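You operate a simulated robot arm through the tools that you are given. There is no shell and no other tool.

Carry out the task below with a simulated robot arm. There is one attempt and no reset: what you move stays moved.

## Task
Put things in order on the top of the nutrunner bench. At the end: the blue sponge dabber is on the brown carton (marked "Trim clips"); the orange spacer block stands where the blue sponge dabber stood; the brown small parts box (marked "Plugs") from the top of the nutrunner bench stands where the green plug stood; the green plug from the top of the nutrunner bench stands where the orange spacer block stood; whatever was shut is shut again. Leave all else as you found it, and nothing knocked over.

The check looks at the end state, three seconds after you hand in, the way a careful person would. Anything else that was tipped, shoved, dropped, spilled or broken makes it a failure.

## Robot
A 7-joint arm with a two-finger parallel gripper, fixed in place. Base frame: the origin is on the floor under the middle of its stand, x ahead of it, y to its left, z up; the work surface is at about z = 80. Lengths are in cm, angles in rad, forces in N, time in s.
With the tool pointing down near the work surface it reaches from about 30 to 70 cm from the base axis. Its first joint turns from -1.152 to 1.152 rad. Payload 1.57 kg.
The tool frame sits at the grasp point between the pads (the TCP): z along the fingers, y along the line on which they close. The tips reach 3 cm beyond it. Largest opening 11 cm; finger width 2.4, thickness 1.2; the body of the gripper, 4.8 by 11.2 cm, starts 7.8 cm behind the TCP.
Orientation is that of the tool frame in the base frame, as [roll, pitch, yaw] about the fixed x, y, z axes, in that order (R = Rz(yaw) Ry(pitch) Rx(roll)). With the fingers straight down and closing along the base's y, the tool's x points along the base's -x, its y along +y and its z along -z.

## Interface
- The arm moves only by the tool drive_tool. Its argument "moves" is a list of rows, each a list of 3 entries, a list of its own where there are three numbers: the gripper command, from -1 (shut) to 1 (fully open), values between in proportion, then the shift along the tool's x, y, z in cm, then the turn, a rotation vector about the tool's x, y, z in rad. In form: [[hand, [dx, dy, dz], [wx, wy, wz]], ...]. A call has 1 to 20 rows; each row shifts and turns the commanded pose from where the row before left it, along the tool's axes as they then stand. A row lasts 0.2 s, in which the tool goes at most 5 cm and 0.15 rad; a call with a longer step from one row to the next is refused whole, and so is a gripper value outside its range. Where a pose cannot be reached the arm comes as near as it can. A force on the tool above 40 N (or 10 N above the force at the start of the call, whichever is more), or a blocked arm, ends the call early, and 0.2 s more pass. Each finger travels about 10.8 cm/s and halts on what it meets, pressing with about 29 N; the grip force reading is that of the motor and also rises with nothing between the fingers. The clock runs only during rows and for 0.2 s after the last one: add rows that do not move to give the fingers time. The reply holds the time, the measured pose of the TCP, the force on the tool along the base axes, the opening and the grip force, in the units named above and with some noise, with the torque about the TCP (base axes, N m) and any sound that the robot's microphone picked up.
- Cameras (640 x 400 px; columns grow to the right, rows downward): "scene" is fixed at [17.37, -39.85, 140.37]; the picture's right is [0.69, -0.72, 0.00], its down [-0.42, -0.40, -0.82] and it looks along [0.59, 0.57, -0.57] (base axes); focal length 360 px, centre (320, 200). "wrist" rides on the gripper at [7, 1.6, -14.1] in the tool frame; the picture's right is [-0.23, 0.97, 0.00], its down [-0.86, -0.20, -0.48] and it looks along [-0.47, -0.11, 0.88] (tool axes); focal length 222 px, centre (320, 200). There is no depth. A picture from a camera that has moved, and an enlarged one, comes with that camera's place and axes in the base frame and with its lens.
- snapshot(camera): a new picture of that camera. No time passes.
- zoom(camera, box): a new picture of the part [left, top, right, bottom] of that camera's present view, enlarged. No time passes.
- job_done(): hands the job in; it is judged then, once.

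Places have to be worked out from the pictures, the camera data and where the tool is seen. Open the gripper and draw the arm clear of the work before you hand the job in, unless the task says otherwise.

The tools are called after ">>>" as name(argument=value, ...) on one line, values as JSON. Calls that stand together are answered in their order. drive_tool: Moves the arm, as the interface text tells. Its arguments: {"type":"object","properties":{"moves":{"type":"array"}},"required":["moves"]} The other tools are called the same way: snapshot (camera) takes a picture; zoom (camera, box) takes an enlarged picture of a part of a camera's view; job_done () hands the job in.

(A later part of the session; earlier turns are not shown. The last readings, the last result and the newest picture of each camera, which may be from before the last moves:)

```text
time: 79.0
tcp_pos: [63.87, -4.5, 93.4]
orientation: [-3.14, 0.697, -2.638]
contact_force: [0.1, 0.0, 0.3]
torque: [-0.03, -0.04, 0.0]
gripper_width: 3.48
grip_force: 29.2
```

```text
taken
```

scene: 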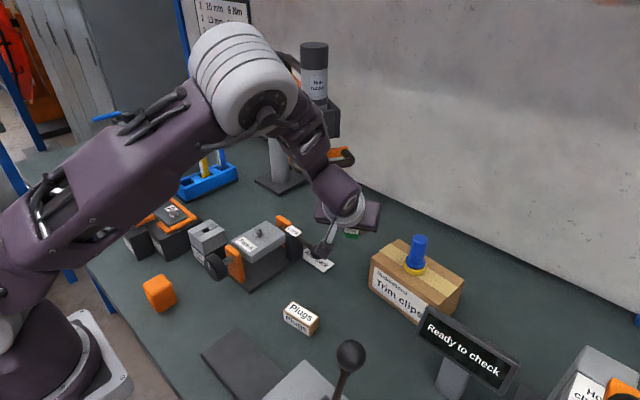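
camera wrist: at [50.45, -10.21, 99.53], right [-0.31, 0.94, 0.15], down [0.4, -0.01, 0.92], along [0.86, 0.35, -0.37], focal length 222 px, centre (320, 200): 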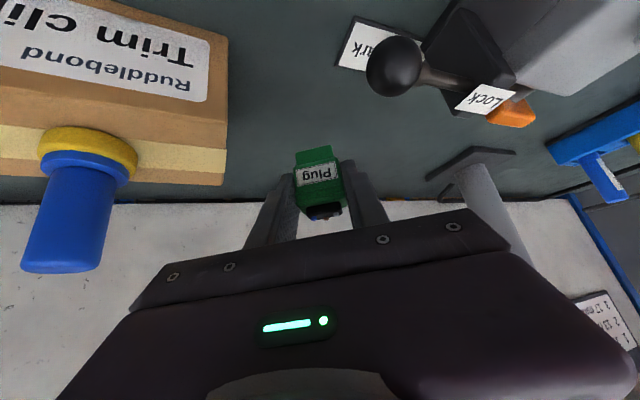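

The plug is securely held. I'll back out along the way I came to (57.5, -12, 98) and then (55, -15, 102), clear of the nutrunner handle.

>>> drive_tool(moves=[[-1, [0.195, -0.168, -0.475], [0, 0, 0]], [-1, [0.39, -0.335, -0.95], [0, 0, 0]], [-1, [0.585, -0.503, -1.425], [0, 0, 0]], [-1, [0.78, -0.67, -1.9], [0, 0, 0]], [-1, [0.78, -0.67, -1.9], [0, 0, 0]], [-1, [0.585, -0.503, -1.425], [0, 0, 0]], [-1, [0.39, -0.335, -0.95], [0, 0, 0]], [-1, [0.195, -0.168, -0.475], [0, 0, 0]], [-1, [0.02, -0.14, -0.54], [0, 0, 0]], [-1, [0.04, -0.29, -1.08], [0, 0, 0]], [-1, [0.06, -0.43, -1.62], [0, 0, 0]], [-1, [0.05, -0.36, -1.35], [0, 0, 0]], [-1, [0.04, -0.21, -0.81], [0, 0, 0]], [-1, [0, 0, 0], [0, 0, 0]], [-1, [0, 0, 0], [0, 0, 0]]])

>>> snapshot(camera="wrist")

>>> snapshot(camera="scene")

```text
time: 82.2
tcp_pos: [54.96, -14.87, 102.05]
orientation: [-3.141, 0.696, -2.641]
contact_force: [1.2, -0.1, -0.6]
torque: [-0.01, 0.0, 0.01]
gripper_width: 3.52
grip_force: 29.1
```

```text
taken
camera wrist: at [41.56, -20.54, 108.27], right [-0.31, 0.94, 0.15], down [0.4, -0.01, 0.92], along [0.86, 0.35, -0.37], focal length 222 px, centre (320, 200)
```

wrist: 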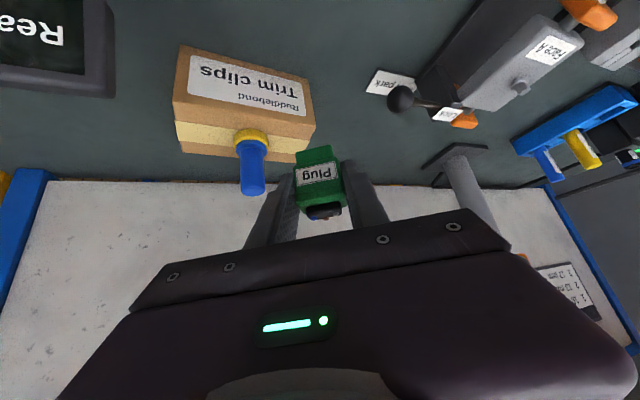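

```text
taken
```

scene: 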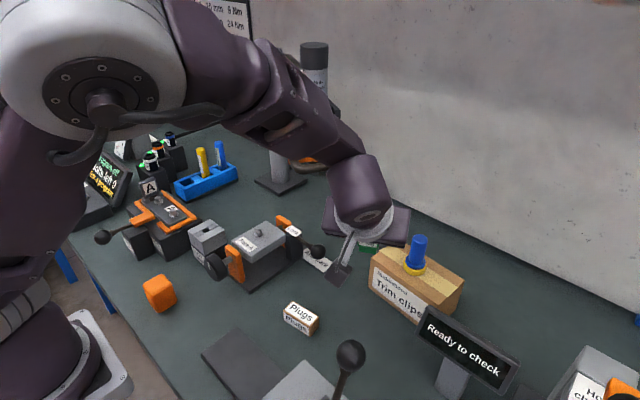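

Now I'll bring the tool upright here (the plug tilts with it, held firmly), shift to (50, -17), and keep it well above everything.

>>> drive_tool(moves=[[-1, [0, 0, 0], [0, 0.07, 0]], [-1, [0, 0, 0], [0, 0.1, 0]], [-1, [0, 0, 0], [0, 0.12, 0]], [-1, [0, 0, 0], [0, 0.12, 0]], [-1, [0, 0, 0], [0, 0.12, 0]], [-1, [0, 0, 0], [0, 0.1, 0]], [-1, [0, 0, 0], [0, 0.068, 0]], [-1, [0, 0, 0], [0, 0, 0]], [-1, [0.6, 0.06, 0], [0, 0, 0]], [-1, [1.2, 0.12, 0], [0, 0, 0]], [-1, [1.5, 0.15, 0], [0, 0, 0]], [-1, [1.2, 0.12, 0], [0, 0, 0]], [-1, [0.7, 0.08, 0], [0, 0, 0]], [-1, [0.2, 0.02, 0], [0, 0, 0]], [-1, [0, 0, 0], [0, 0, 0]]])

>>> snapshot(camera="wrist")

>>> snapshot(camera="scene")

```text
time: 85.4
tcp_pos: [50.04, -16.95, 102.13]
orientation: [3.142, 0.0, -2.643]
contact_force: [0.4, 0.5, -0.9]
torque: [-0.03, -0.01, 0.01]
gripper_width: 3.48
grip_force: 29.0
```

```text
taken
camera wrist: at [43.1, -19.05, 116.07], right [-0.27, 0.96, 0.0], down [0.85, 0.23, 0.48], along [0.46, 0.13, -0.88], focal length 222 px, centre (320, 200)
```

wrist: 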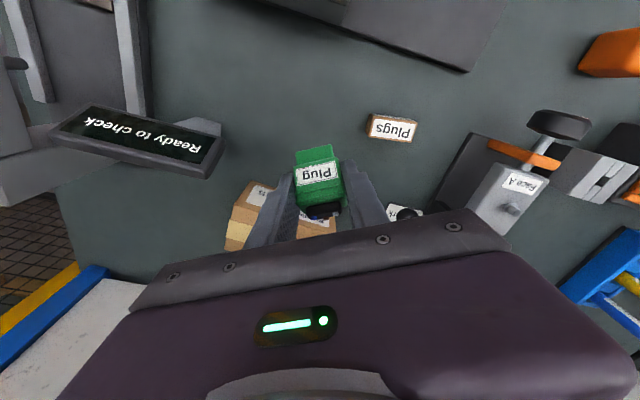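

```text
taken
```

scene: 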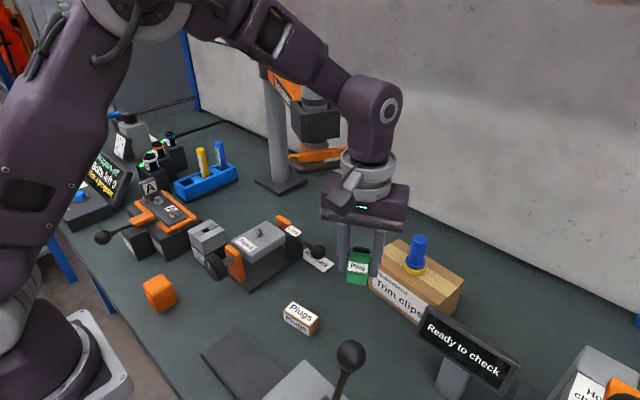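

Upright at (50, -17, 102). Now I'll yaw the tool about the vertical by -1.81 rad so that the later tilt puts the wrist on the +y side, clear of the press lever.

>>> drive_tool(moves=[[-1, [0, 0, 0], [0, 0, 0.08]], [-1, [0, 0, 0], [0, 0, 0.12]], [-1, [0, 0, 0], [0, 0, 0.14]], [-1, [0, 0, 0], [0, 0, 0.14]], [-1, [0, 0, 0], [0, 0, 0.14]], [-1, [0, 0, 0], [0, 0, 0.14]], [-1, [0, 0, 0], [0, 0, 0.14]], [-1, [0, 0, 0], [0, 0, 0.14]], [-1, [0, 0, 0], [0, 0, 0.14]], [-1, [0, 0, 0], [0, 0, 0.14]], [-1, [0, 0, 0], [0, 0, 0.14]], [-1, [0, 0, 0], [0, 0, 0.14]], [-1, [0, 0, 0], [0, 0, 0.12]], [-1, [0, 0, 0], [0, 0, 0.089]], [-1, [0, 0, 0], [0, 0, 0]], [-1, [0, 0, 0], [0, 0, 0]]])

>>> snapshot(camera="wrist")

>>> snapshot(camera="scene")

```text
time: 88.8
tcp_pos: [50.02, -17.07, 102.22]
orientation: [-3.141, -0.001, 1.832]
contact_force: [-0.5, -0.4, -1.1]
torque: [-0.05, 0.0, 0.04]
gripper_width: 3.5
grip_force: 28.8
```

```text
taken
camera wrist: at [49.8, -10.01, 116.09], right [1.0, 0.03, 0.0], down [0.03, -0.88, 0.48], along [0.02, -0.48, -0.88], focal length 222 px, centre (320, 200)
```

wrist: 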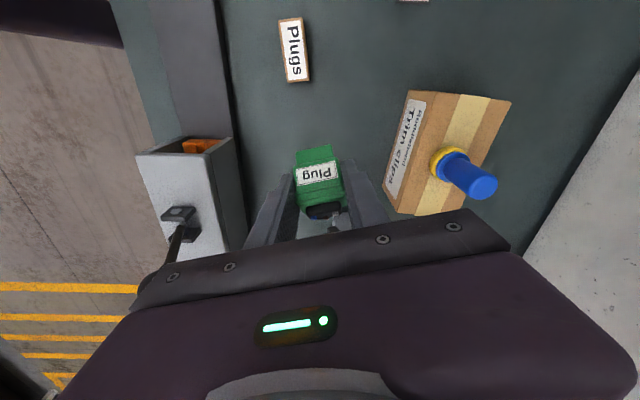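

```text
taken
```

scene: 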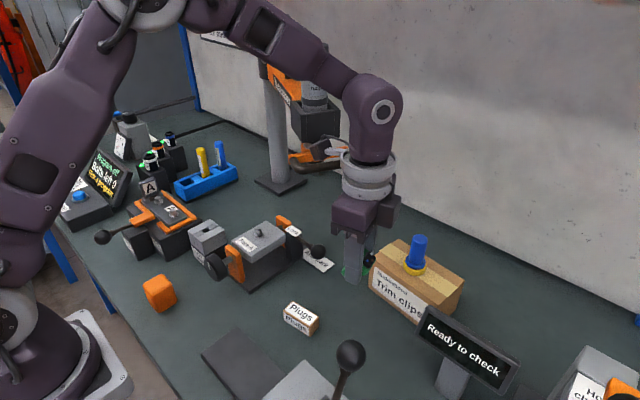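

Yaw is 1.832 as intended. I'll shift to (46.5, -17.8), farther from the nutrunner handle, then tilt the tool 40° so the plug becomes upright again.

>>> drive_tool(moves=[[-1, [0.03, -0.6, 0], [0, 0, 0]], [-1, [0.04, -1.2, 0], [0, 0, 0]], [-1, [0.04, -1.2, 0], [0, 0, 0]], [-1, [0.02, -0.59, 0], [0, 0, 0]], [-1, [0, 0, 0], [0, -0.06, 0]], [-1, [0, 0, 0], [0, -0.1, 0]], [-1, [0, 0, 0], [0, -0.12, 0]], [-1, [0, 0, 0], [0, -0.12, 0]], [-1, [0, 0, 0], [0, -0.12, 0]], [-1, [0, 0, 0], [0, -0.1, 0]], [-1, [0, 0, 0], [0, -0.078, 0]], [-1, [0, 0, 0], [0, 0, 0]], [-1, [0, 0, 0], [0, 0, 0]]])

>>> snapshot(camera="wrist")

>>> snapshot(camera="scene")

```text
time: 91.6
tcp_pos: [46.5, -17.73, 102.12]
orientation: [-3.14, 0.697, 1.831]
contact_force: [0.1, -0.2, -0.4]
torque: [0.03, 0.03, 0.04]
gripper_width: 3.5
grip_force: 29.0
```

```text
taken
camera wrist: at [44.33, -3.61, 108.28], right [0.99, 0.08, 0.15], down [-0.1, -0.39, 0.92], along [0.13, -0.92, -0.37], focal length 222 px, centre (320, 200)
```

wrist: 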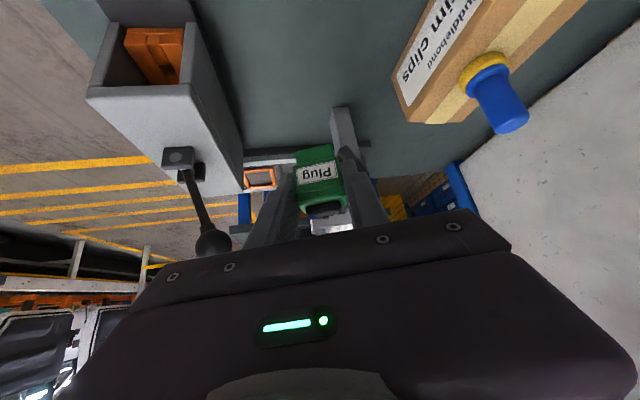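

```text
taken
```

scene: 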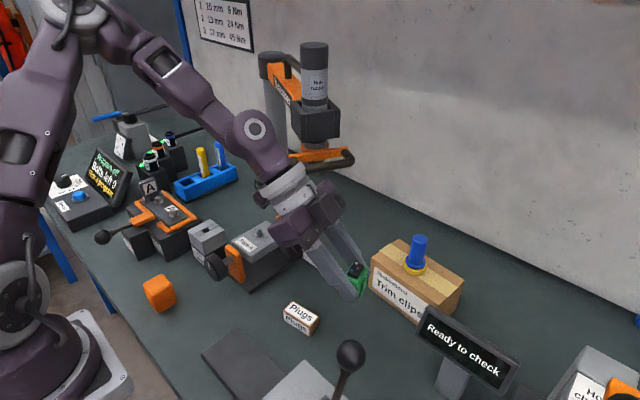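

The tilted pose works and the plug looks upright again. I'll zoom to check its uprightness and its offset from the tool.

>>> zoom(camera="scene", box=[310, 230, 406, 310])

>>> zoom(camera="wrist", box=[220, 110, 420, 235])

```text
5.00 times, centred on (358, 270) of scene
camera zoom: at [17.37, -39.85, 140.37], right [0.69, -0.72, 0.0], down [-0.42, -0.4, -0.82], along [0.59, 0.57, -0.57], focal length 1801 px, centre (130, -150)
```

zoom: 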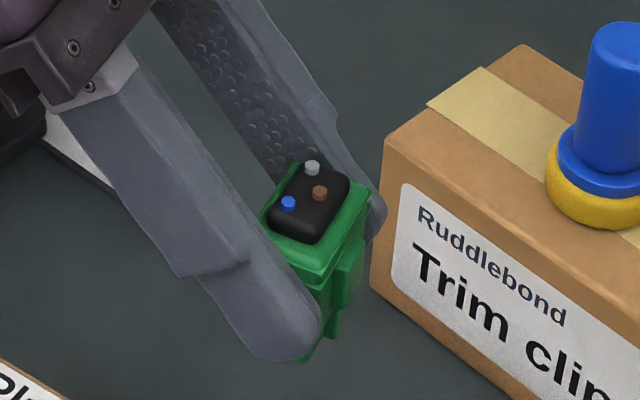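

```text
3.20 times, centred on (320, 172) of wrist
camera zoom: at [44.33, -3.61, 108.28], right [0.99, 0.08, 0.15], down [-0.1, -0.39, 0.92], along [0.13, -0.92, -0.37], focal length 711 px, centre (320, 288)
```

zoom: 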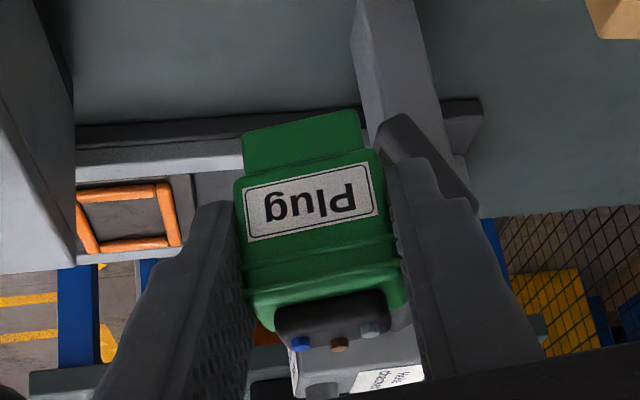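

The plug hasn't slipped relative to the tool (base centre 1.3 cm ahead of and 3.9 cm below the TCP). I'll shift over the block's old spot and lower to about 0.7 cm above the bench.

>>> drive_tool(moves=[[-1, [-0.115, 0.809, 0.096], [0, 0, 0]], [-1, [-0.114, 0.809, 0.096], [0, 0, 0]], [-1, [0.322, 0, 0.383], [0, 0, 0]], [-1, [0.643, 0, 0.766], [0, 0, 0]], [-1, [0.9645, 0, 1.149], [0, 0, 0]], [-1, [0.9645, 0, 1.149], [0, 0, 0]], [-1, [0.9645, 0, 1.149], [0, 0, 0]], [-1, [0.9645, 0, 1.149], [0, 0, 0]], [-1, [0.9645, 0, 1.149], [0, 0, 0]], [-1, [0.9645, 0, 1.149], [0, 0, 0]], [-1, [0.9645, 0, 1.149], [0, 0, 0]], [-1, [0.9645, 0, 1.149], [0, 0, 0]], [-1, [0.9645, 0, 1.149], [0, 0, 0]], [-1, [0.772, 0, 0.919], [0, 0, 0]], [-1, [0.514, 0, 0.613], [0, 0, 0]], [-1, [0.257, 0, 0.306], [0, 0, 0]], [-1, [0, 0, 0], [0, 0, 0]]])

>>> snapshot(camera="wrist")

>>> zoom(camera="scene", box=[250, 230, 442, 370])

```text
time: 95.2
tcp_pos: [48.11, -17.74, 84.77]
orientation: [-3.141, 0.697, 1.832]
contact_force: [0.5, 0.5, -0.1]
torque: [-0.02, 0.01, 0.04]
gripper_width: 3.46
grip_force: 29.2
```

```text
taken
camera wrist: at [45.98, -3.55, 90.93], right [0.99, 0.08, 0.15], down [-0.1, -0.39, 0.92], along [0.13, -0.92, -0.37], focal length 222 px, centre (320, 200)
```

wrist: 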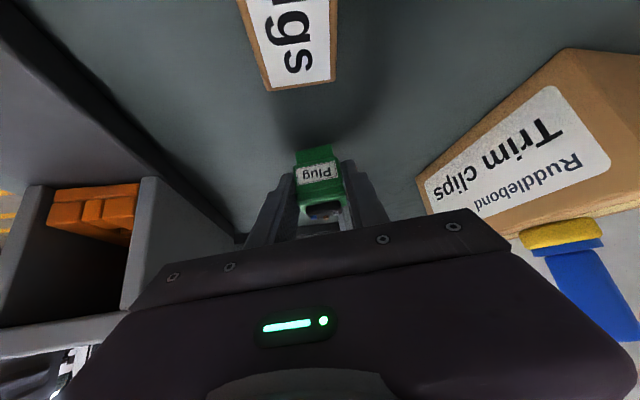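

```text
2.86 times, centred on (346, 300) of scene
camera zoom: at [17.37, -39.85, 140.37], right [0.69, -0.72, 0.0], down [-0.42, -0.4, -0.82], along [0.59, 0.57, -0.57], focal length 1029 px, centre (246, -86)
```

zoom: 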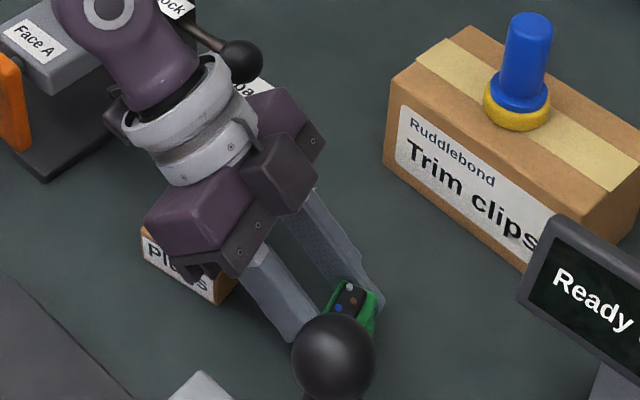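

The plug is about 0.7 cm above the bench at the target. I'll lower it in 1 mm steps until contact.

>>> drive_tool(moves=[[-1, [0.0643, 0, 0.0766], [0, 0, 0]], [-1, [0.0643, 0, 0.0766], [0, 0, 0]], [-1, [0.0643, 0, 0.0766], [0, 0, 0]], [-1, [0.0643, 0, 0.0766], [0, 0, 0]], [-1, [0.0643, 0, 0.0766], [0, 0, 0]], [-1, [0, 0, 0], [0, 0, 0]]])

>>> zoom(camera="wrist", box=[220, 110, 420, 235])

```text
time: 96.6
tcp_pos: [48.14, -17.86, 84.24]
orientation: [-3.14, 0.699, 1.833]
contact_force: [0.1, 0.1, -1.2]
torque: [0.02, 0.01, 0.0]
gripper_width: 3.49
grip_force: 28.6
```

```text
3.20 times, centred on (320, 172) of wrist
camera zoom: at [45.99, -3.55, 90.43], right [0.99, 0.08, 0.15], down [-0.1, -0.39, 0.92], along [0.13, -0.92, -0.37], focal length 711 px, centre (320, 288)
```

zoom: 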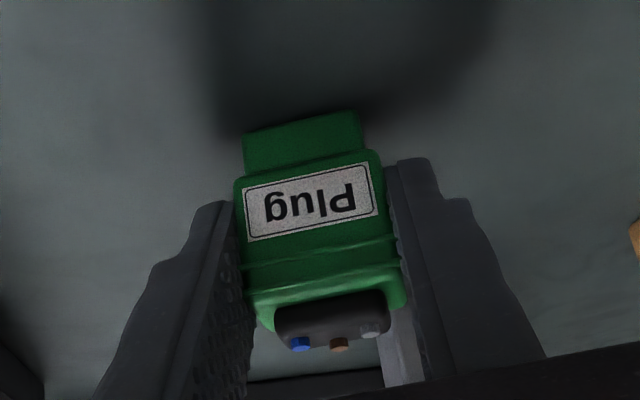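

No contact yet; a few more small steps down.

>>> drive_tool(moves=[[-1, [0.0322, 0, 0.0383], [0, 0, 0]], [-1, [0.0322, 0, 0.0383], [0, 0, 0]], [-1, [0.0322, 0, 0.0383], [0, 0, 0]], [-1, [0.0322, 0, 0.0383], [0, 0, 0]], [-1, [0, 0, 0], [0, 0, 0]]])

```text
time: 97.8
tcp_pos: [48.18, -17.84, 84.01]
orientation: [3.139, 0.701, 1.832]
contact_force: [-1.4, 2.1, 11.9]
torque: [-0.03, 0.03, -0.01]
gripper_width: 3.51
grip_force: 29.3
```

Contact at 12 N. I'll open the fingers and, before moving away, check how the plug stands.

>>> drive_tool(moves=[[-0.25, [0, 0, 0], [0, 0, 0]], [0, [0, 0, 0], [0, 0, 0]], [0.2, [0, 0, 0], [0, 0, 0]], [0.2, [0, 0, 0], [0, 0, 0]], [0.2, [0, 0, 0], [0, 0, 0]]])

>>> zoom(camera="wrist", box=[220, 110, 420, 235])

>>> zoom(camera="scene", box=[300, 290, 412, 370])

```text
time: 99.0
tcp_pos: [48.1, -17.84, 84.11]
orientation: [3.141, 0.698, 1.832]
contact_force: [-0.3, 1.0, 0.5]
torque: [-0.03, -0.01, -0.03]
gripper_width: 6.62
grip_force: 0.0
```

```text
3.20 times, centred on (320, 172) of wrist
camera zoom: at [45.99, -3.6, 90.19], right [0.99, 0.08, 0.15], down [-0.1, -0.39, 0.92], along [0.13, -0.92, -0.37], focal length 711 px, centre (320, 288)
```

zoom: 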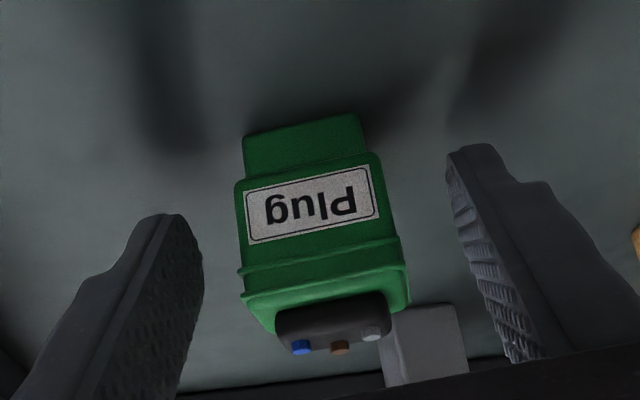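

```text
5.00 times, centred on (356, 330) of scene
camera zoom: at [17.37, -39.85, 140.37], right [0.69, -0.72, 0.0], down [-0.42, -0.4, -0.82], along [0.59, 0.57, -0.57], focal length 1801 px, centre (140, -450)
```

zoom: 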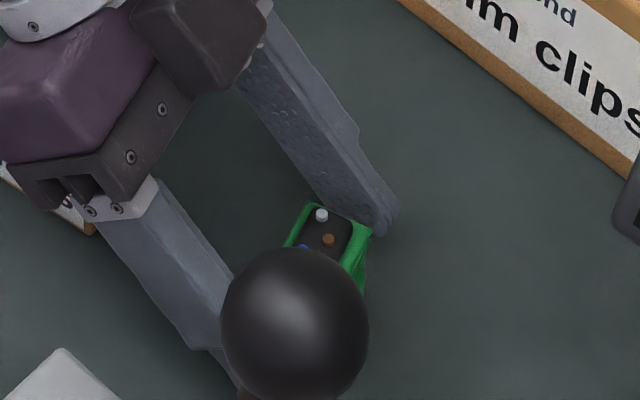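

The plug stands upright at about (48.5, -19.3). I'll retreat along the tool axis 6 cm, then rise straight up.

>>> drive_tool(moves=[[0.2, [0, 0, -0.4], [0, 0, 0]], [0.2, [0, 0, -0.8], [0, 0, 0]], [0.2, [0, 0, -1.2], [0, 0, 0]], [0.2, [0, 0, -1.6], [0, 0, 0]], [0.2, [0, 0, -2], [0, 0, 0]], [0.2, [-0.643, 0, -0.766], [0, 0, 0]], [0.2, [-1.286, 0, -1.532], [0, 0, 0]], [0.2, [-1.286, 0, -1.532], [0, 0, 0]], [0.2, [-1.286, 0, -1.532], [0, 0, 0]], [0.2, [-1.286, 0, -1.532], [0, 0, 0]], [0.2, [-1.286, 0, -1.532], [0, 0, 0]], [0.2, [-0.643, 0, -0.766], [0, 0, 0]], [0.2, [0, 0, 0], [0, 0, 0]], [0.2, [0, 0, 0], [0, 0, 0]]])

>>> snapshot(camera="wrist")

>>> snapshot(camera="scene")

```text
time: 102.0
tcp_pos: [47.14, -14.04, 100.54]
orientation: [3.142, 0.699, 1.833]
contact_force: [-0.1, -0.1, -0.3]
torque: [-0.02, 0.01, 0.02]
gripper_width: 6.6
grip_force: 0.1
```

```text
taken
camera wrist: at [44.98, 0.14, 106.8], right [0.99, 0.08, 0.15], down [-0.1, -0.39, 0.92], along [0.13, -0.92, -0.37], focal length 222 px, centre (320, 200)
```

wrist: 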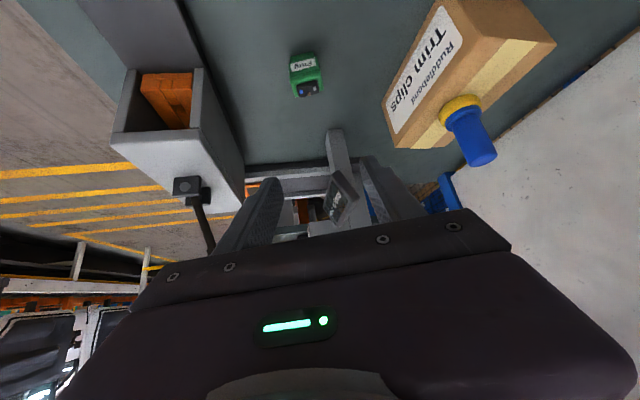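

```text
taken
```

scene: 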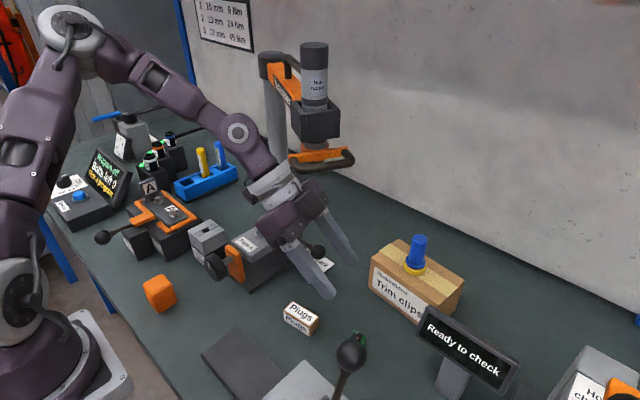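

The plug is standing where the block was. Next the Plugs box, which also has to be set down with a tilted tool; I'll bring the tool upright here, then yaw it around to see if an approach from the -y side is within joint range.

>>> drive_tool(moves=[[0.2, [0, 0, 0], [0, 0.1396, 0]], [0.2, [0, 0, 0], [0, 0.1396, 0]], [0.2, [0, 0, 0], [0, 0.1396, 0]], [0.2, [0, 0, 0], [0, 0.1396, 0]], [0.2, [0, 0, 0], [0, 0.1396, 0]], [0.2, [0, 0, 0], [0, 0, 0]], [0.2, [0, 0, 0], [0, 0, -0.14]], [0.2, [0, 0, 0], [0, 0, -0.14]], [0.2, [0, 0, 0], [0, 0, -0.14]], [0.2, [0, 0, 0], [0, 0, -0.14]], [0.2, [0, 0, 0], [0, 0, -0.14]], [0.2, [0, 0, 0], [0, 0, -0.14]], [0.2, [0, 0, 0], [0, 0, -0.14]], [0.2, [0, 0, 0], [0, 0, -0.14]], [0.2, [0, 0, 0], [0, 0, -0.14]], [0.2, [0, 0, 0], [0, 0, -0.14]], [0.2, [0, 0, 0], [0, 0, 0]]])

>>> drive_tool(moves=[[0.2, [0, 0, 0], [0, 0, -0.14]], [0.2, [0, 0, 0], [0, 0, -0.14]], [0.2, [0, 0, 0], [0, 0, -0.14]], [0.2, [0, 0, 0], [0, 0, -0.14]], [0.2, [0, 0, 0], [0, 0, -0.14]], [0.2, [0, 0, 0], [0, 0, -0.14]], [0.2, [0, 0, 0], [0, 0, -0.14]], [0.2, [0, 0, 0], [0, 0, -0.14]], [0.2, [0, 0, 0], [0, 0, -0.14]], [0.2, [0, 0, 0], [0, 0, -0.14]], [0.2, [0, 0, 0], [0, 0, 0]]])

>>> snapshot(camera="wrist")

>>> snapshot(camera="scene")

```text
time: 105.6
tcp_pos: [47.19, -14.1, 100.58]
orientation: [-3.141, 0.0, -3.05]
contact_force: [0.2, -0.4, -0.3]
torque: [-0.02, 0.01, -0.03]
gripper_width: 6.61
grip_force: 0.0
```

```text
time: 108.0
tcp_pos: [47.15, -14.06, 100.62]
orientation: [3.14, -0.001, -1.649]
contact_force: [-1.0, 0.7, 0.3]
torque: [-0.01, -0.01, -0.02]
gripper_width: 6.61
grip_force: 0.0
```

```text
taken
camera wrist: at [45.01, -21.0, 114.62], right [-0.95, 0.3, 0.0], down [0.27, 0.84, 0.48], along [0.14, 0.46, -0.88], focal length 222 px, centre (320, 200)
```

wrist: 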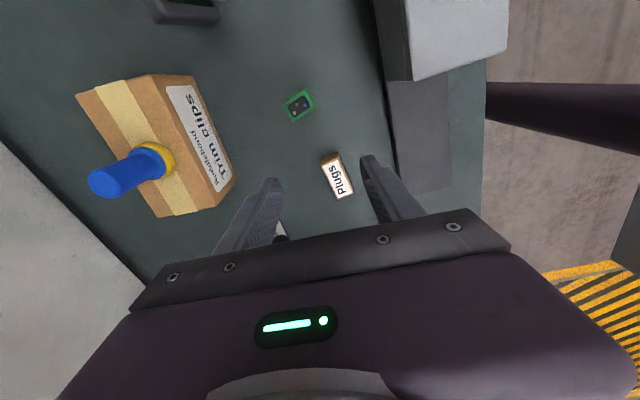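

```text
taken
```

scene: 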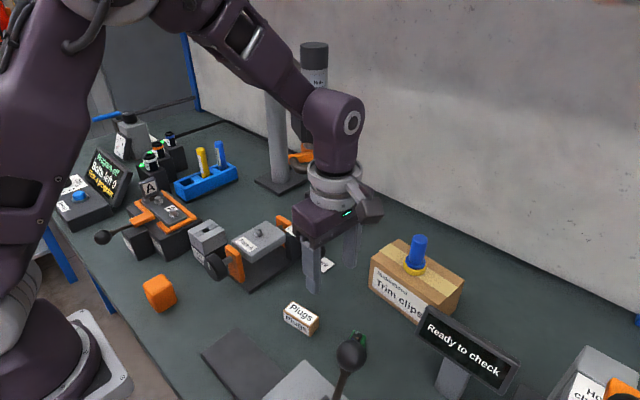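

Joint range allows it (tool azimuth 265°). I'll zoom on the box and the plug from this angle to measure them.

>>> zoom(camera="wrist", box=[297, 145, 377, 205])

>>> zoom(camera="wrist", box=[258, 75, 338, 135])

>>> zoom(camera="scene", box=[260, 290, 404, 380])

```text
6.67 times, centred on (337, 175) of wrist
camera zoom: at [45.01, -21.0, 114.62], right [-0.95, 0.3, 0.0], down [0.27, 0.84, 0.48], along [0.14, 0.46, -0.88], focal length 1481 px, centre (207, 367)
```

zoom: 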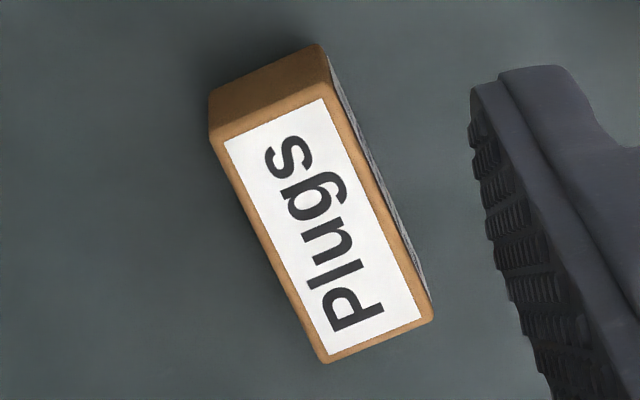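

```text
6.67 times, centred on (298, 105) of wrist
camera zoom: at [45.01, -21.0, 114.62], right [-0.95, 0.3, 0.0], down [0.27, 0.84, 0.48], along [0.14, 0.46, -0.88], focal length 1481 px, centre (467, 833)
```

zoom: 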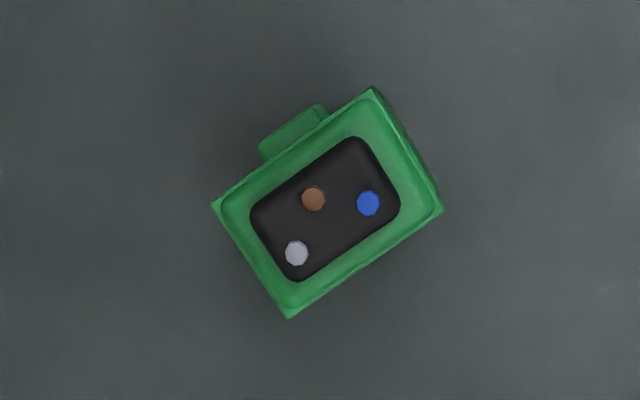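

```text
4.44 times, centred on (332, 335) of scene
camera zoom: at [17.37, -39.85, 140.37], right [0.69, -0.72, 0.0], down [-0.42, -0.4, -0.82], along [0.59, 0.57, -0.57], focal length 1601 px, centre (267, -400)
```

zoom: 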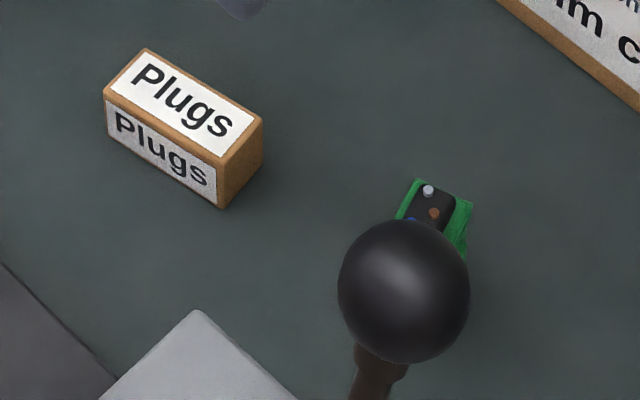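

Box centre (46.5, -7.2), yaw 0.135, top z≈83.3; plug stands at (48.45, -18.9). I'll align the yaw with the box's long axis, move over it at z≈100, and tilt 40° with the wrist toward -y.

>>> drive_tool(moves=[[0.1, [0, 0, 0], [0, 0, -0.107]], [0.1, [0, 0, 0], [0, 0, -0.107]], [0.0, [-0.8, -0.04, 0], [0, 0, 0]], [0.0, [-1.6, -0.09, 0], [0, 0, 0]], [0.0, [-1.6, -0.09, 0], [0, 0, 0]], [0.0, [-1.6, -0.09, 0], [0, 0, 0]], [0.0, [0, 0, 0], [0, 0, 0]], [0.0, [0, 0, 0], [0, -0.1, 0]], [0.0, [0, 0, 0], [0, -0.12, 0]], [0.0, [0, 0, 0], [0, -0.13, 0]], [0.0, [0, 0, 0], [0, -0.13, 0]], [0.0, [0, 0, 0], [0, -0.12, 0]], [0.0, [0, 0, 0], [0, -0.098, 0]], [0.0, [0, 0, 0], [0, 0, 0]], [0.0, [0, 0, 0], [0, 0, 0]]])

>>> snapshot(camera="wrist")

>>> snapshot(camera="scene")

```text
time: 111.2
tcp_pos: [46.71, -8.46, 100.61]
orientation: [3.142, 0.698, -1.436]
contact_force: [0.5, 0.5, 0.1]
torque: [0.0, 0.0, 0.02]
gripper_width: 5.47
grip_force: 0.2
```

```text
taken
camera wrist: at [47.07, -23.16, 106.83], right [-0.99, 0.04, 0.15], down [0.15, 0.37, 0.92], along [-0.02, 0.93, -0.37], focal length 222 px, centre (320, 200)
```

wrist: 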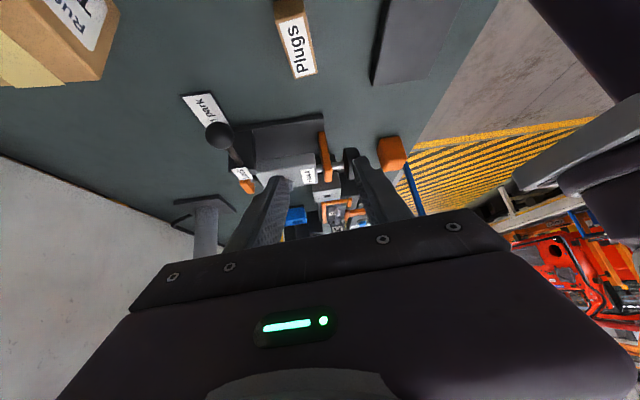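

```text
taken
```

scene: 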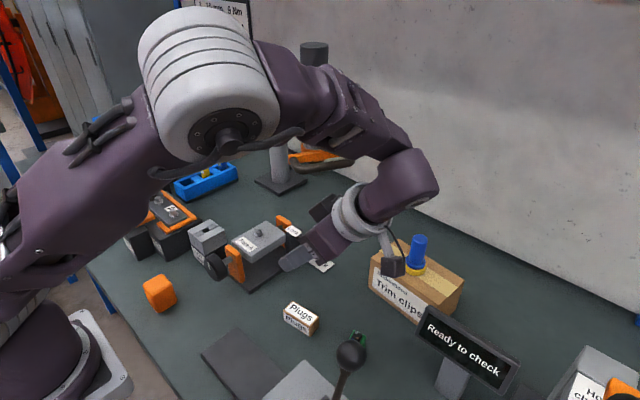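

The tilted pose is reached over the box. I'll zoom to verify alignment before descending.

>>> zoom(camera="wrist", box=[240, 0, 360, 90])

>>> zoom(camera="scene", box=[260, 180, 452, 380])

```text
4.44 times, centred on (300, 45) of wrist
camera zoom: at [47.07, -23.16, 106.83], right [-0.99, 0.04, 0.15], down [0.15, 0.37, 0.92], along [-0.02, 0.93, -0.37], focal length 987 px, centre (409, 889)
```

zoom: 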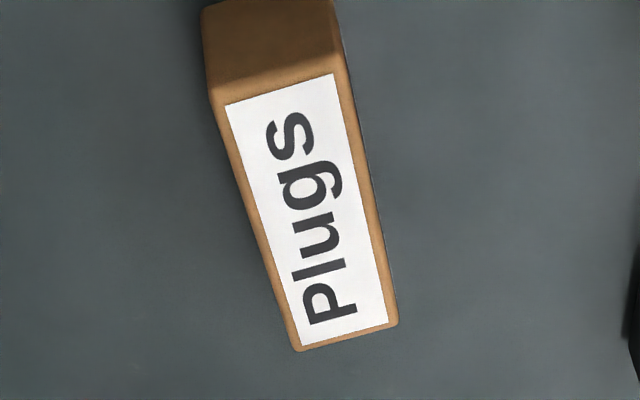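

```text
2.00 times, centred on (356, 280) of scene
camera zoom: at [17.37, -39.85, 140.37], right [0.69, -0.72, 0.0], down [-0.42, -0.4, -0.82], along [0.59, 0.57, -0.57], focal length 720 px, centre (248, 40)
```

zoom: 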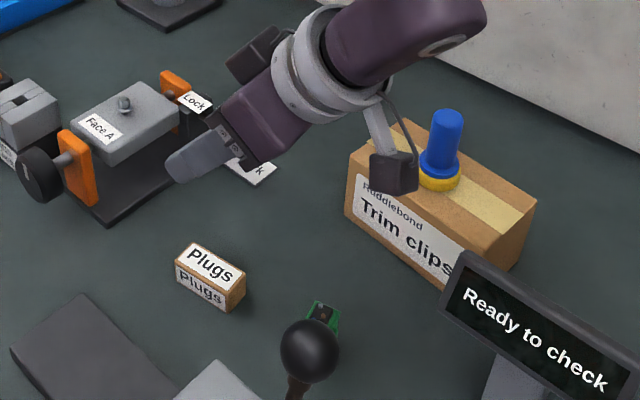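

Alignment is good. I'll descend 13.5 cm in this pose and check the clearance to the plug and the box.

>>> drive_tool(moves=[[0.0, [0.322, 0, 0.383], [0, 0, 0]], [0.0, [0.643, 0, 0.766], [0, 0, 0]], [0.0, [0.9645, 0, 1.149], [0, 0, 0]], [0.0, [0.9645, 0, 1.149], [0, 0, 0]], [0.0, [0.9645, 0, 1.149], [0, 0, 0]], [0.0, [0.9645, 0, 1.149], [0, 0, 0]], [0.0, [0.9645, 0, 1.149], [0, 0, 0]], [0.0, [0.9645, 0, 1.149], [0, 0, 0]], [0.0, [0.9645, 0, 1.149], [0, 0, 0]], [0.0, [0.9645, 0, 1.149], [0, 0, 0]], [0.0, [0, 0, 0], [0, 0, 0]], [0.0, [0, 0, 0], [0, 0, 0]]])

>>> snapshot(camera="wrist")

>>> zoom(camera="scene", box=[240, 210, 432, 370])

```text
time: 113.8
tcp_pos: [46.76, -8.4, 87.19]
orientation: [3.141, 0.699, -1.437]
contact_force: [-0.2, 0.7, -0.1]
torque: [-0.01, 0.0, -0.03]
gripper_width: 5.52
grip_force: 0.1
```

```text
taken
camera wrist: at [47.05, -23.07, 93.39], right [-0.99, 0.04, 0.15], down [0.15, 0.37, 0.92], along [-0.02, 0.93, -0.37], focal length 222 px, centre (320, 200)
```

wrist: 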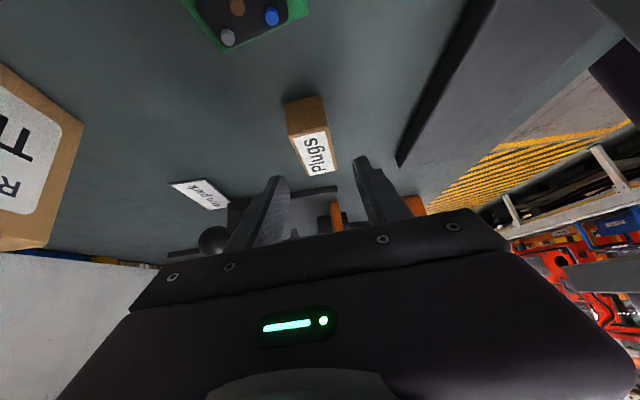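

```text
2.50 times, centred on (336, 290) of scene
camera zoom: at [17.37, -39.85, 140.37], right [0.69, -0.72, 0.0], down [-0.42, -0.4, -0.82], along [0.59, 0.57, -0.57], focal length 900 px, centre (280, -25)
```

zoom: 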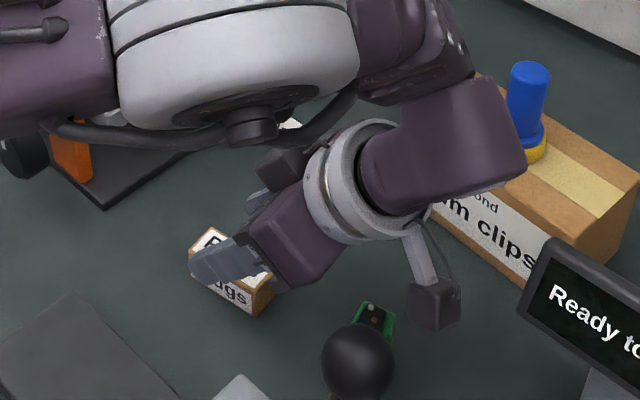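

Camera housing clears the plug with several cm to spare and the box is centred. Descending the last 3.4 cm to grasp height.

>>> drive_tool(moves=[[0.0, [0.514, 0, 0.613], [0, 0, 0]], [0.0, [0.643, 0, 0.766], [0, 0, 0]], [0.0, [0.514, 0, 0.613], [0, 0, 0]], [0.0, [0.322, 0, 0.383], [0, 0, 0]], [0.0, [0.193, 0, 0.23], [0, 0, 0]], [0.0, [0, 0, 0], [0, 0, 0]], [0.0, [0, 0, 0], [0, 0, 0]]])

>>> snapshot(camera="wrist")

>>> zoom(camera="scene", box=[240, 210, 432, 370])

```text
time: 115.4
tcp_pos: [46.79, -8.47, 83.74]
orientation: [-3.141, 0.697, -1.437]
contact_force: [-0.8, 0.4, 0.2]
torque: [0.05, 0.0, 0.02]
gripper_width: 5.51
grip_force: 0.1
```

```text
taken
camera wrist: at [47.05, -23.09, 89.93], right [-0.99, 0.04, 0.15], down [0.15, 0.37, 0.92], along [-0.02, 0.93, -0.37], focal length 222 px, centre (320, 200)
```

wrist: 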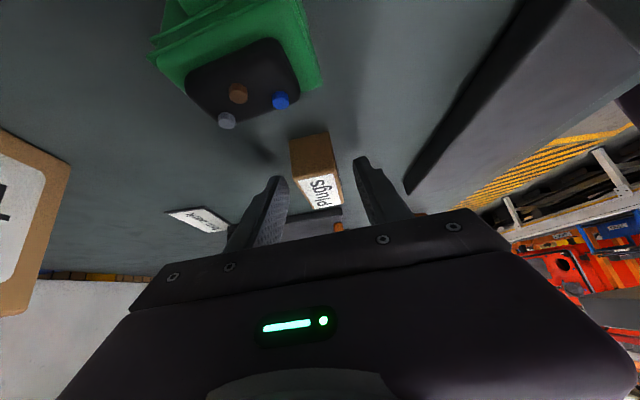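

```text
2.50 times, centred on (336, 290) of scene
camera zoom: at [17.37, -39.85, 140.37], right [0.69, -0.72, 0.0], down [-0.42, -0.4, -0.82], along [0.59, 0.57, -0.57], focal length 900 px, centre (280, -25)
```

zoom: 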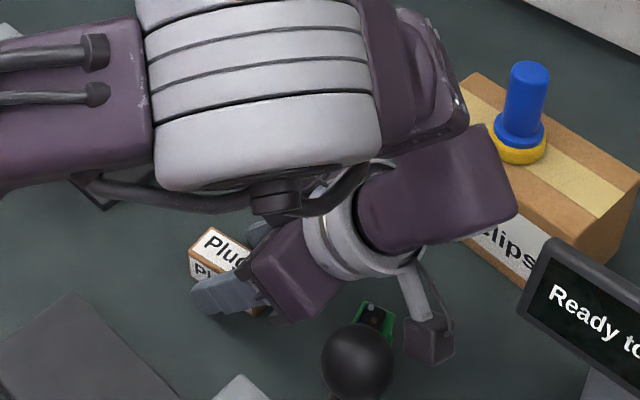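

The box is between the pads with no contact; the arm's elbow has swung lower, but nothing is touching. Closing on the box now.

>>> drive_tool(moves=[[-0.3, [0, 0, 0], [0, 0, 0]], [-1, [0, 0, 0], [0, 0, 0]], [-1, [0, 0, 0], [0, 0, 0]], [-1, [0, 0, 0], [0, 0, 0]], [-1, [0, 0, 0], [0, 0, 0]], [-1, [0, 0, 0], [0, 0, 0]]])

>>> zoom(camera="wrist", box=[220, 110, 420, 235])

```text
time: 116.8
tcp_pos: [46.69, -8.43, 83.71]
orientation: [3.141, 0.699, -1.435]
contact_force: [0.0, -0.1, 0.4]
torque: [-0.06, 0.03, 0.02]
gripper_width: 2.91
grip_force: 28.9
```

```text
3.20 times, centred on (320, 172) of wrist
camera zoom: at [47.05, -23.09, 89.94], right [-0.99, 0.04, 0.15], down [0.15, 0.37, 0.92], along [-0.02, 0.93, -0.37], focal length 711 px, centre (320, 288)
```

zoom: 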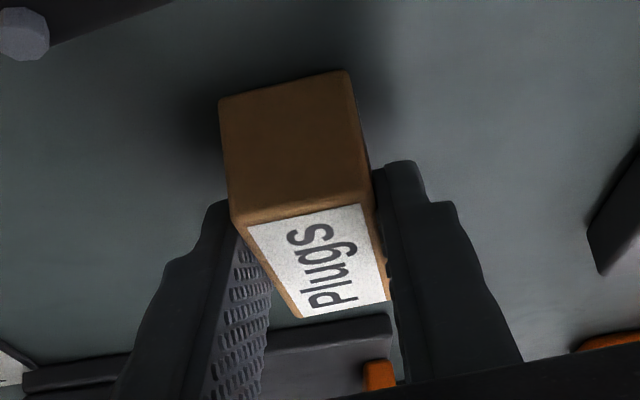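

Gripped at 2.91 cm. Lifting very slowly straight up by 1 cm to check the hold.

>>> drive_tool(moves=[[-1, [-0.0643, 0, -0.0766], [0, 0, 0]], [-1, [-0.0643, 0, -0.0766], [0, 0, 0]], [-1, [-0.0643, 0, -0.0766], [0, 0, 0]], [-1, [-0.0643, 0, -0.0766], [0, 0, 0]], [-1, [-0.0643, 0, -0.0766], [0, 0, 0]], [-1, [-0.0965, 0, -0.115], [0, 0, 0]], [-1, [-0.0965, 0, -0.115], [0, 0, 0]], [-1, [-0.129, 0, -0.153], [0, 0, 0]], [-1, [0, 0, 0], [0, 0, 0]]])

>>> zoom(camera="wrist", box=[220, 110, 420, 235])

>>> snapshot(camera="scene")

```text
time: 118.8
tcp_pos: [46.7, -8.49, 84.76]
orientation: [3.139, 0.698, -1.433]
contact_force: [0.2, 0.5, 0.3]
torque: [0.04, -0.01, 0.0]
gripper_width: 2.89
grip_force: 29.2
```

```text
3.20 times, centred on (320, 172) of wrist
camera zoom: at [47.05, -23.14, 90.97], right [-0.99, 0.04, 0.15], down [0.15, 0.37, 0.92], along [-0.02, 0.93, -0.37], focal length 711 px, centre (320, 288)
```

zoom: 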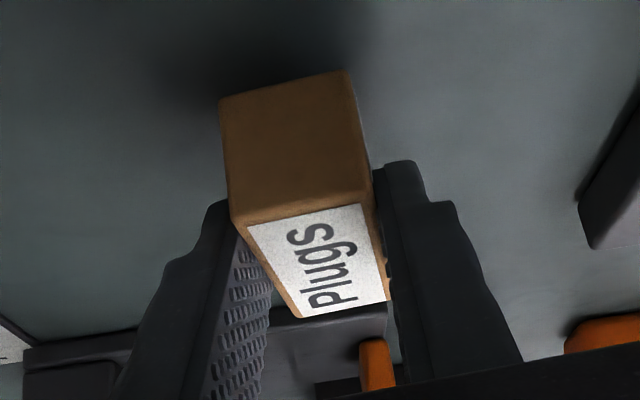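

```text
taken
```

scene: 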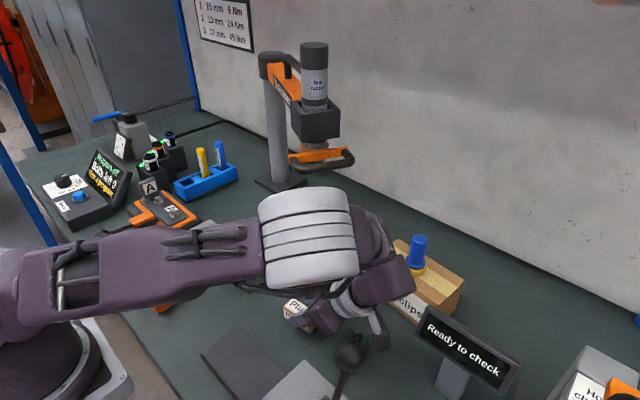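

The box is lifted, but the arm's elbow is sagging low in this pose, so I'll raise smoothly right away and re-check.

>>> drive_tool(moves=[[-1, [-0.193, 0, -0.23], [0, 0, 0]], [-1, [-0.322, 0, -0.383], [0, 0, 0]], [-1, [-0.45, 0, -0.536], [0, 0, 0]], [-1, [-0.643, 0, -0.766], [0, 0, 0]], [-1, [-0.643, 0, -0.766], [0, 0, 0]], [-1, [-0.643, 0, -0.766], [0, 0, 0]], [-1, [-0.643, 0, -0.766], [0, 0, 0]]])

>>> snapshot(camera="scene")

>>> snapshot(camera="wrist")

```text
time: 120.4
tcp_pos: [46.79, -8.5, 90.36]
orientation: [-3.141, 0.699, -1.437]
contact_force: [-0.8, -0.6, -1.3]
torque: [-0.01, 0.01, 0.0]
gripper_width: 2.89
grip_force: 29.4
```

```text
taken
```

scene: 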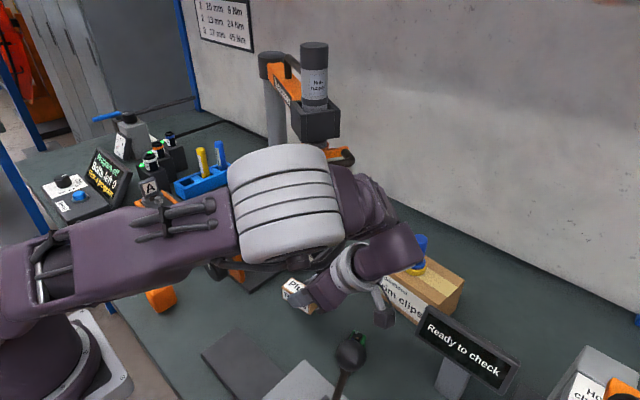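

```text
taken
camera wrist: at [47.11, -23.11, 96.5], right [-0.99, 0.04, 0.15], down [0.15, 0.37, 0.92], along [-0.02, 0.93, -0.37], focal length 222 px, centre (320, 200)
```

wrist: 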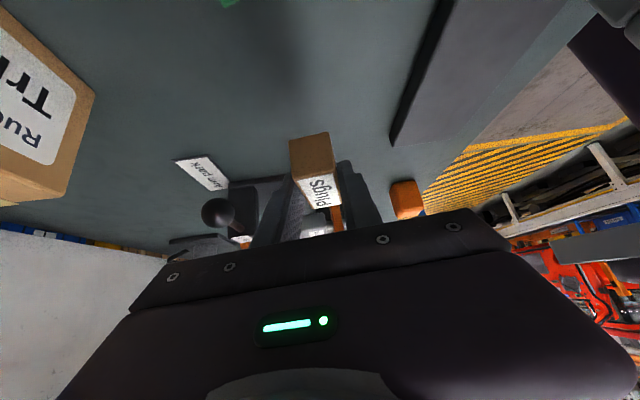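

The elbow is coming back up as I rise and the box is held. Continuing up to z≈101.

>>> drive_tool(moves=[[-1, [-0.643, 0, -0.766], [0, 0, 0]], [-1, [-0.772, 0, -0.919], [0, 0, 0]], [-1, [-0.772, 0, -0.919], [0, 0, 0]], [-1, [-0.772, 0, -0.919], [0, 0, 0]], [-1, [-0.772, 0, -0.919], [0, 0, 0]], [-1, [-0.772, 0, -0.919], [0, 0, 0]], [-1, [-0.772, 0, -0.919], [0, 0, 0]], [-1, [-0.772, 0, -0.919], [0, 0, 0]], [-1, [-0.514, 0, -0.613], [0, 0, 0]], [-1, [-0.257, 0, -0.306], [0, 0, 0]], [-1, [0, 0, 0], [0, 0, 0]]])

>>> snapshot(camera="scene")

>>> snapshot(camera="wrist")

```text
time: 122.8
tcp_pos: [46.8, -8.53, 100.84]
orientation: [-3.14, 0.697, -1.436]
contact_force: [-0.5, 0.3, -0.7]
torque: [-0.01, -0.01, -0.03]
gripper_width: 2.89
grip_force: 29.1
```

```text
taken
```

scene: 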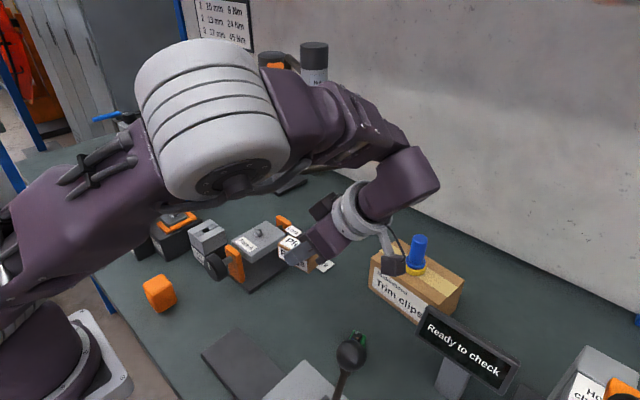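

```text
taken
camera wrist: at [47.04, -23.18, 107.1], right [-0.99, 0.04, 0.15], down [0.15, 0.37, 0.92], along [-0.02, 0.93, -0.37], focal length 222 px, centre (320, 200)
```

wrist: 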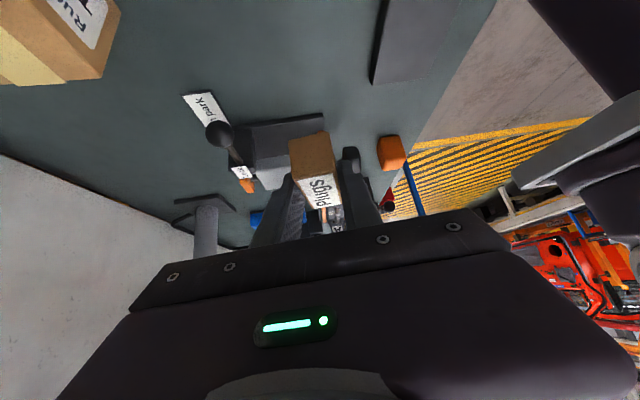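

Everything is clear here. I'll bring the tool upright again, then move back to around (50, -16) before yawing to the plug-side azimuth.

>>> drive_tool(moves=[[-1, [0, 0, 0], [0, 0.07, 0]], [-1, [0, 0, 0], [0, 0.1, 0]], [-1, [0, 0, 0], [0, 0.12, 0]], [-1, [0, 0, 0], [0, 0.12, 0]], [-1, [0, 0, 0], [0, 0.12, 0]], [-1, [0, 0, 0], [0, 0.1, 0]], [-1, [0, 0, 0], [0, 0.068, 0]], [-1, [0, 0, 0], [0, 0, 0]], [-1, [0.8, -0.25, 0], [0, 0, 0]], [-1, [1.6, -0.5, 0], [0, 0, 0]], [-1, [2.0, -0.6, 0], [0, 0, 0]], [-1, [1.6, -0.5, 0], [0, 0, 0]], [-1, [0.8, -0.25, 0], [0, 0, 0]], [-1, [0, 0, 0], [0, 0, 0]]])

>>> snapshot(camera="scene")

>>> snapshot(camera="wrist")

```text
time: 125.8
tcp_pos: [49.74, -15.01, 100.83]
orientation: [-3.142, 0.001, -1.436]
contact_force: [0.0, -0.3, -0.2]
torque: [0.02, 0.01, -0.02]
gripper_width: 2.87
grip_force: 29.2
```

```text
taken
```

scene: 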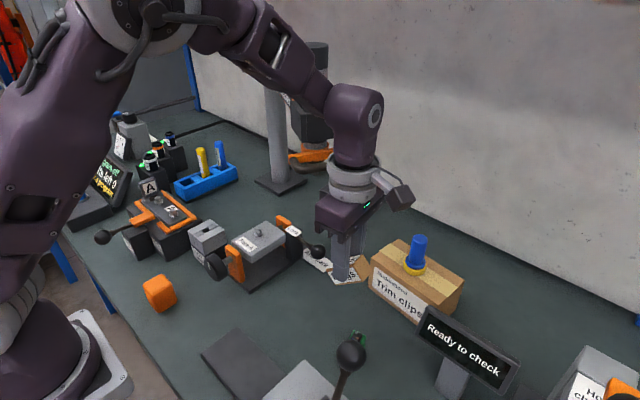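

```text
taken
camera wrist: at [49.1, -22.22, 114.83], right [-1.0, 0.1, 0.0], down [0.08, 0.87, 0.48], along [0.05, 0.48, -0.88], focal length 222 px, centre (320, 200)
```

wrist: 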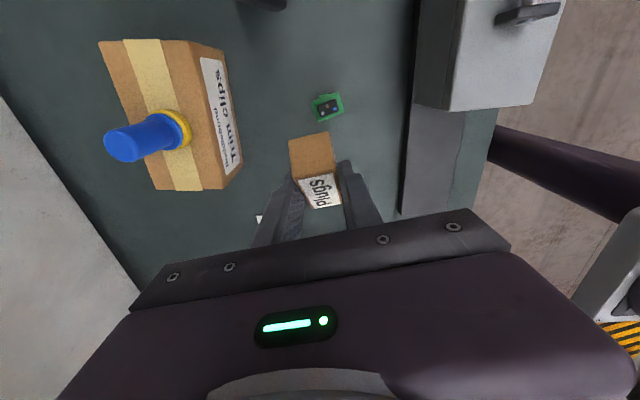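

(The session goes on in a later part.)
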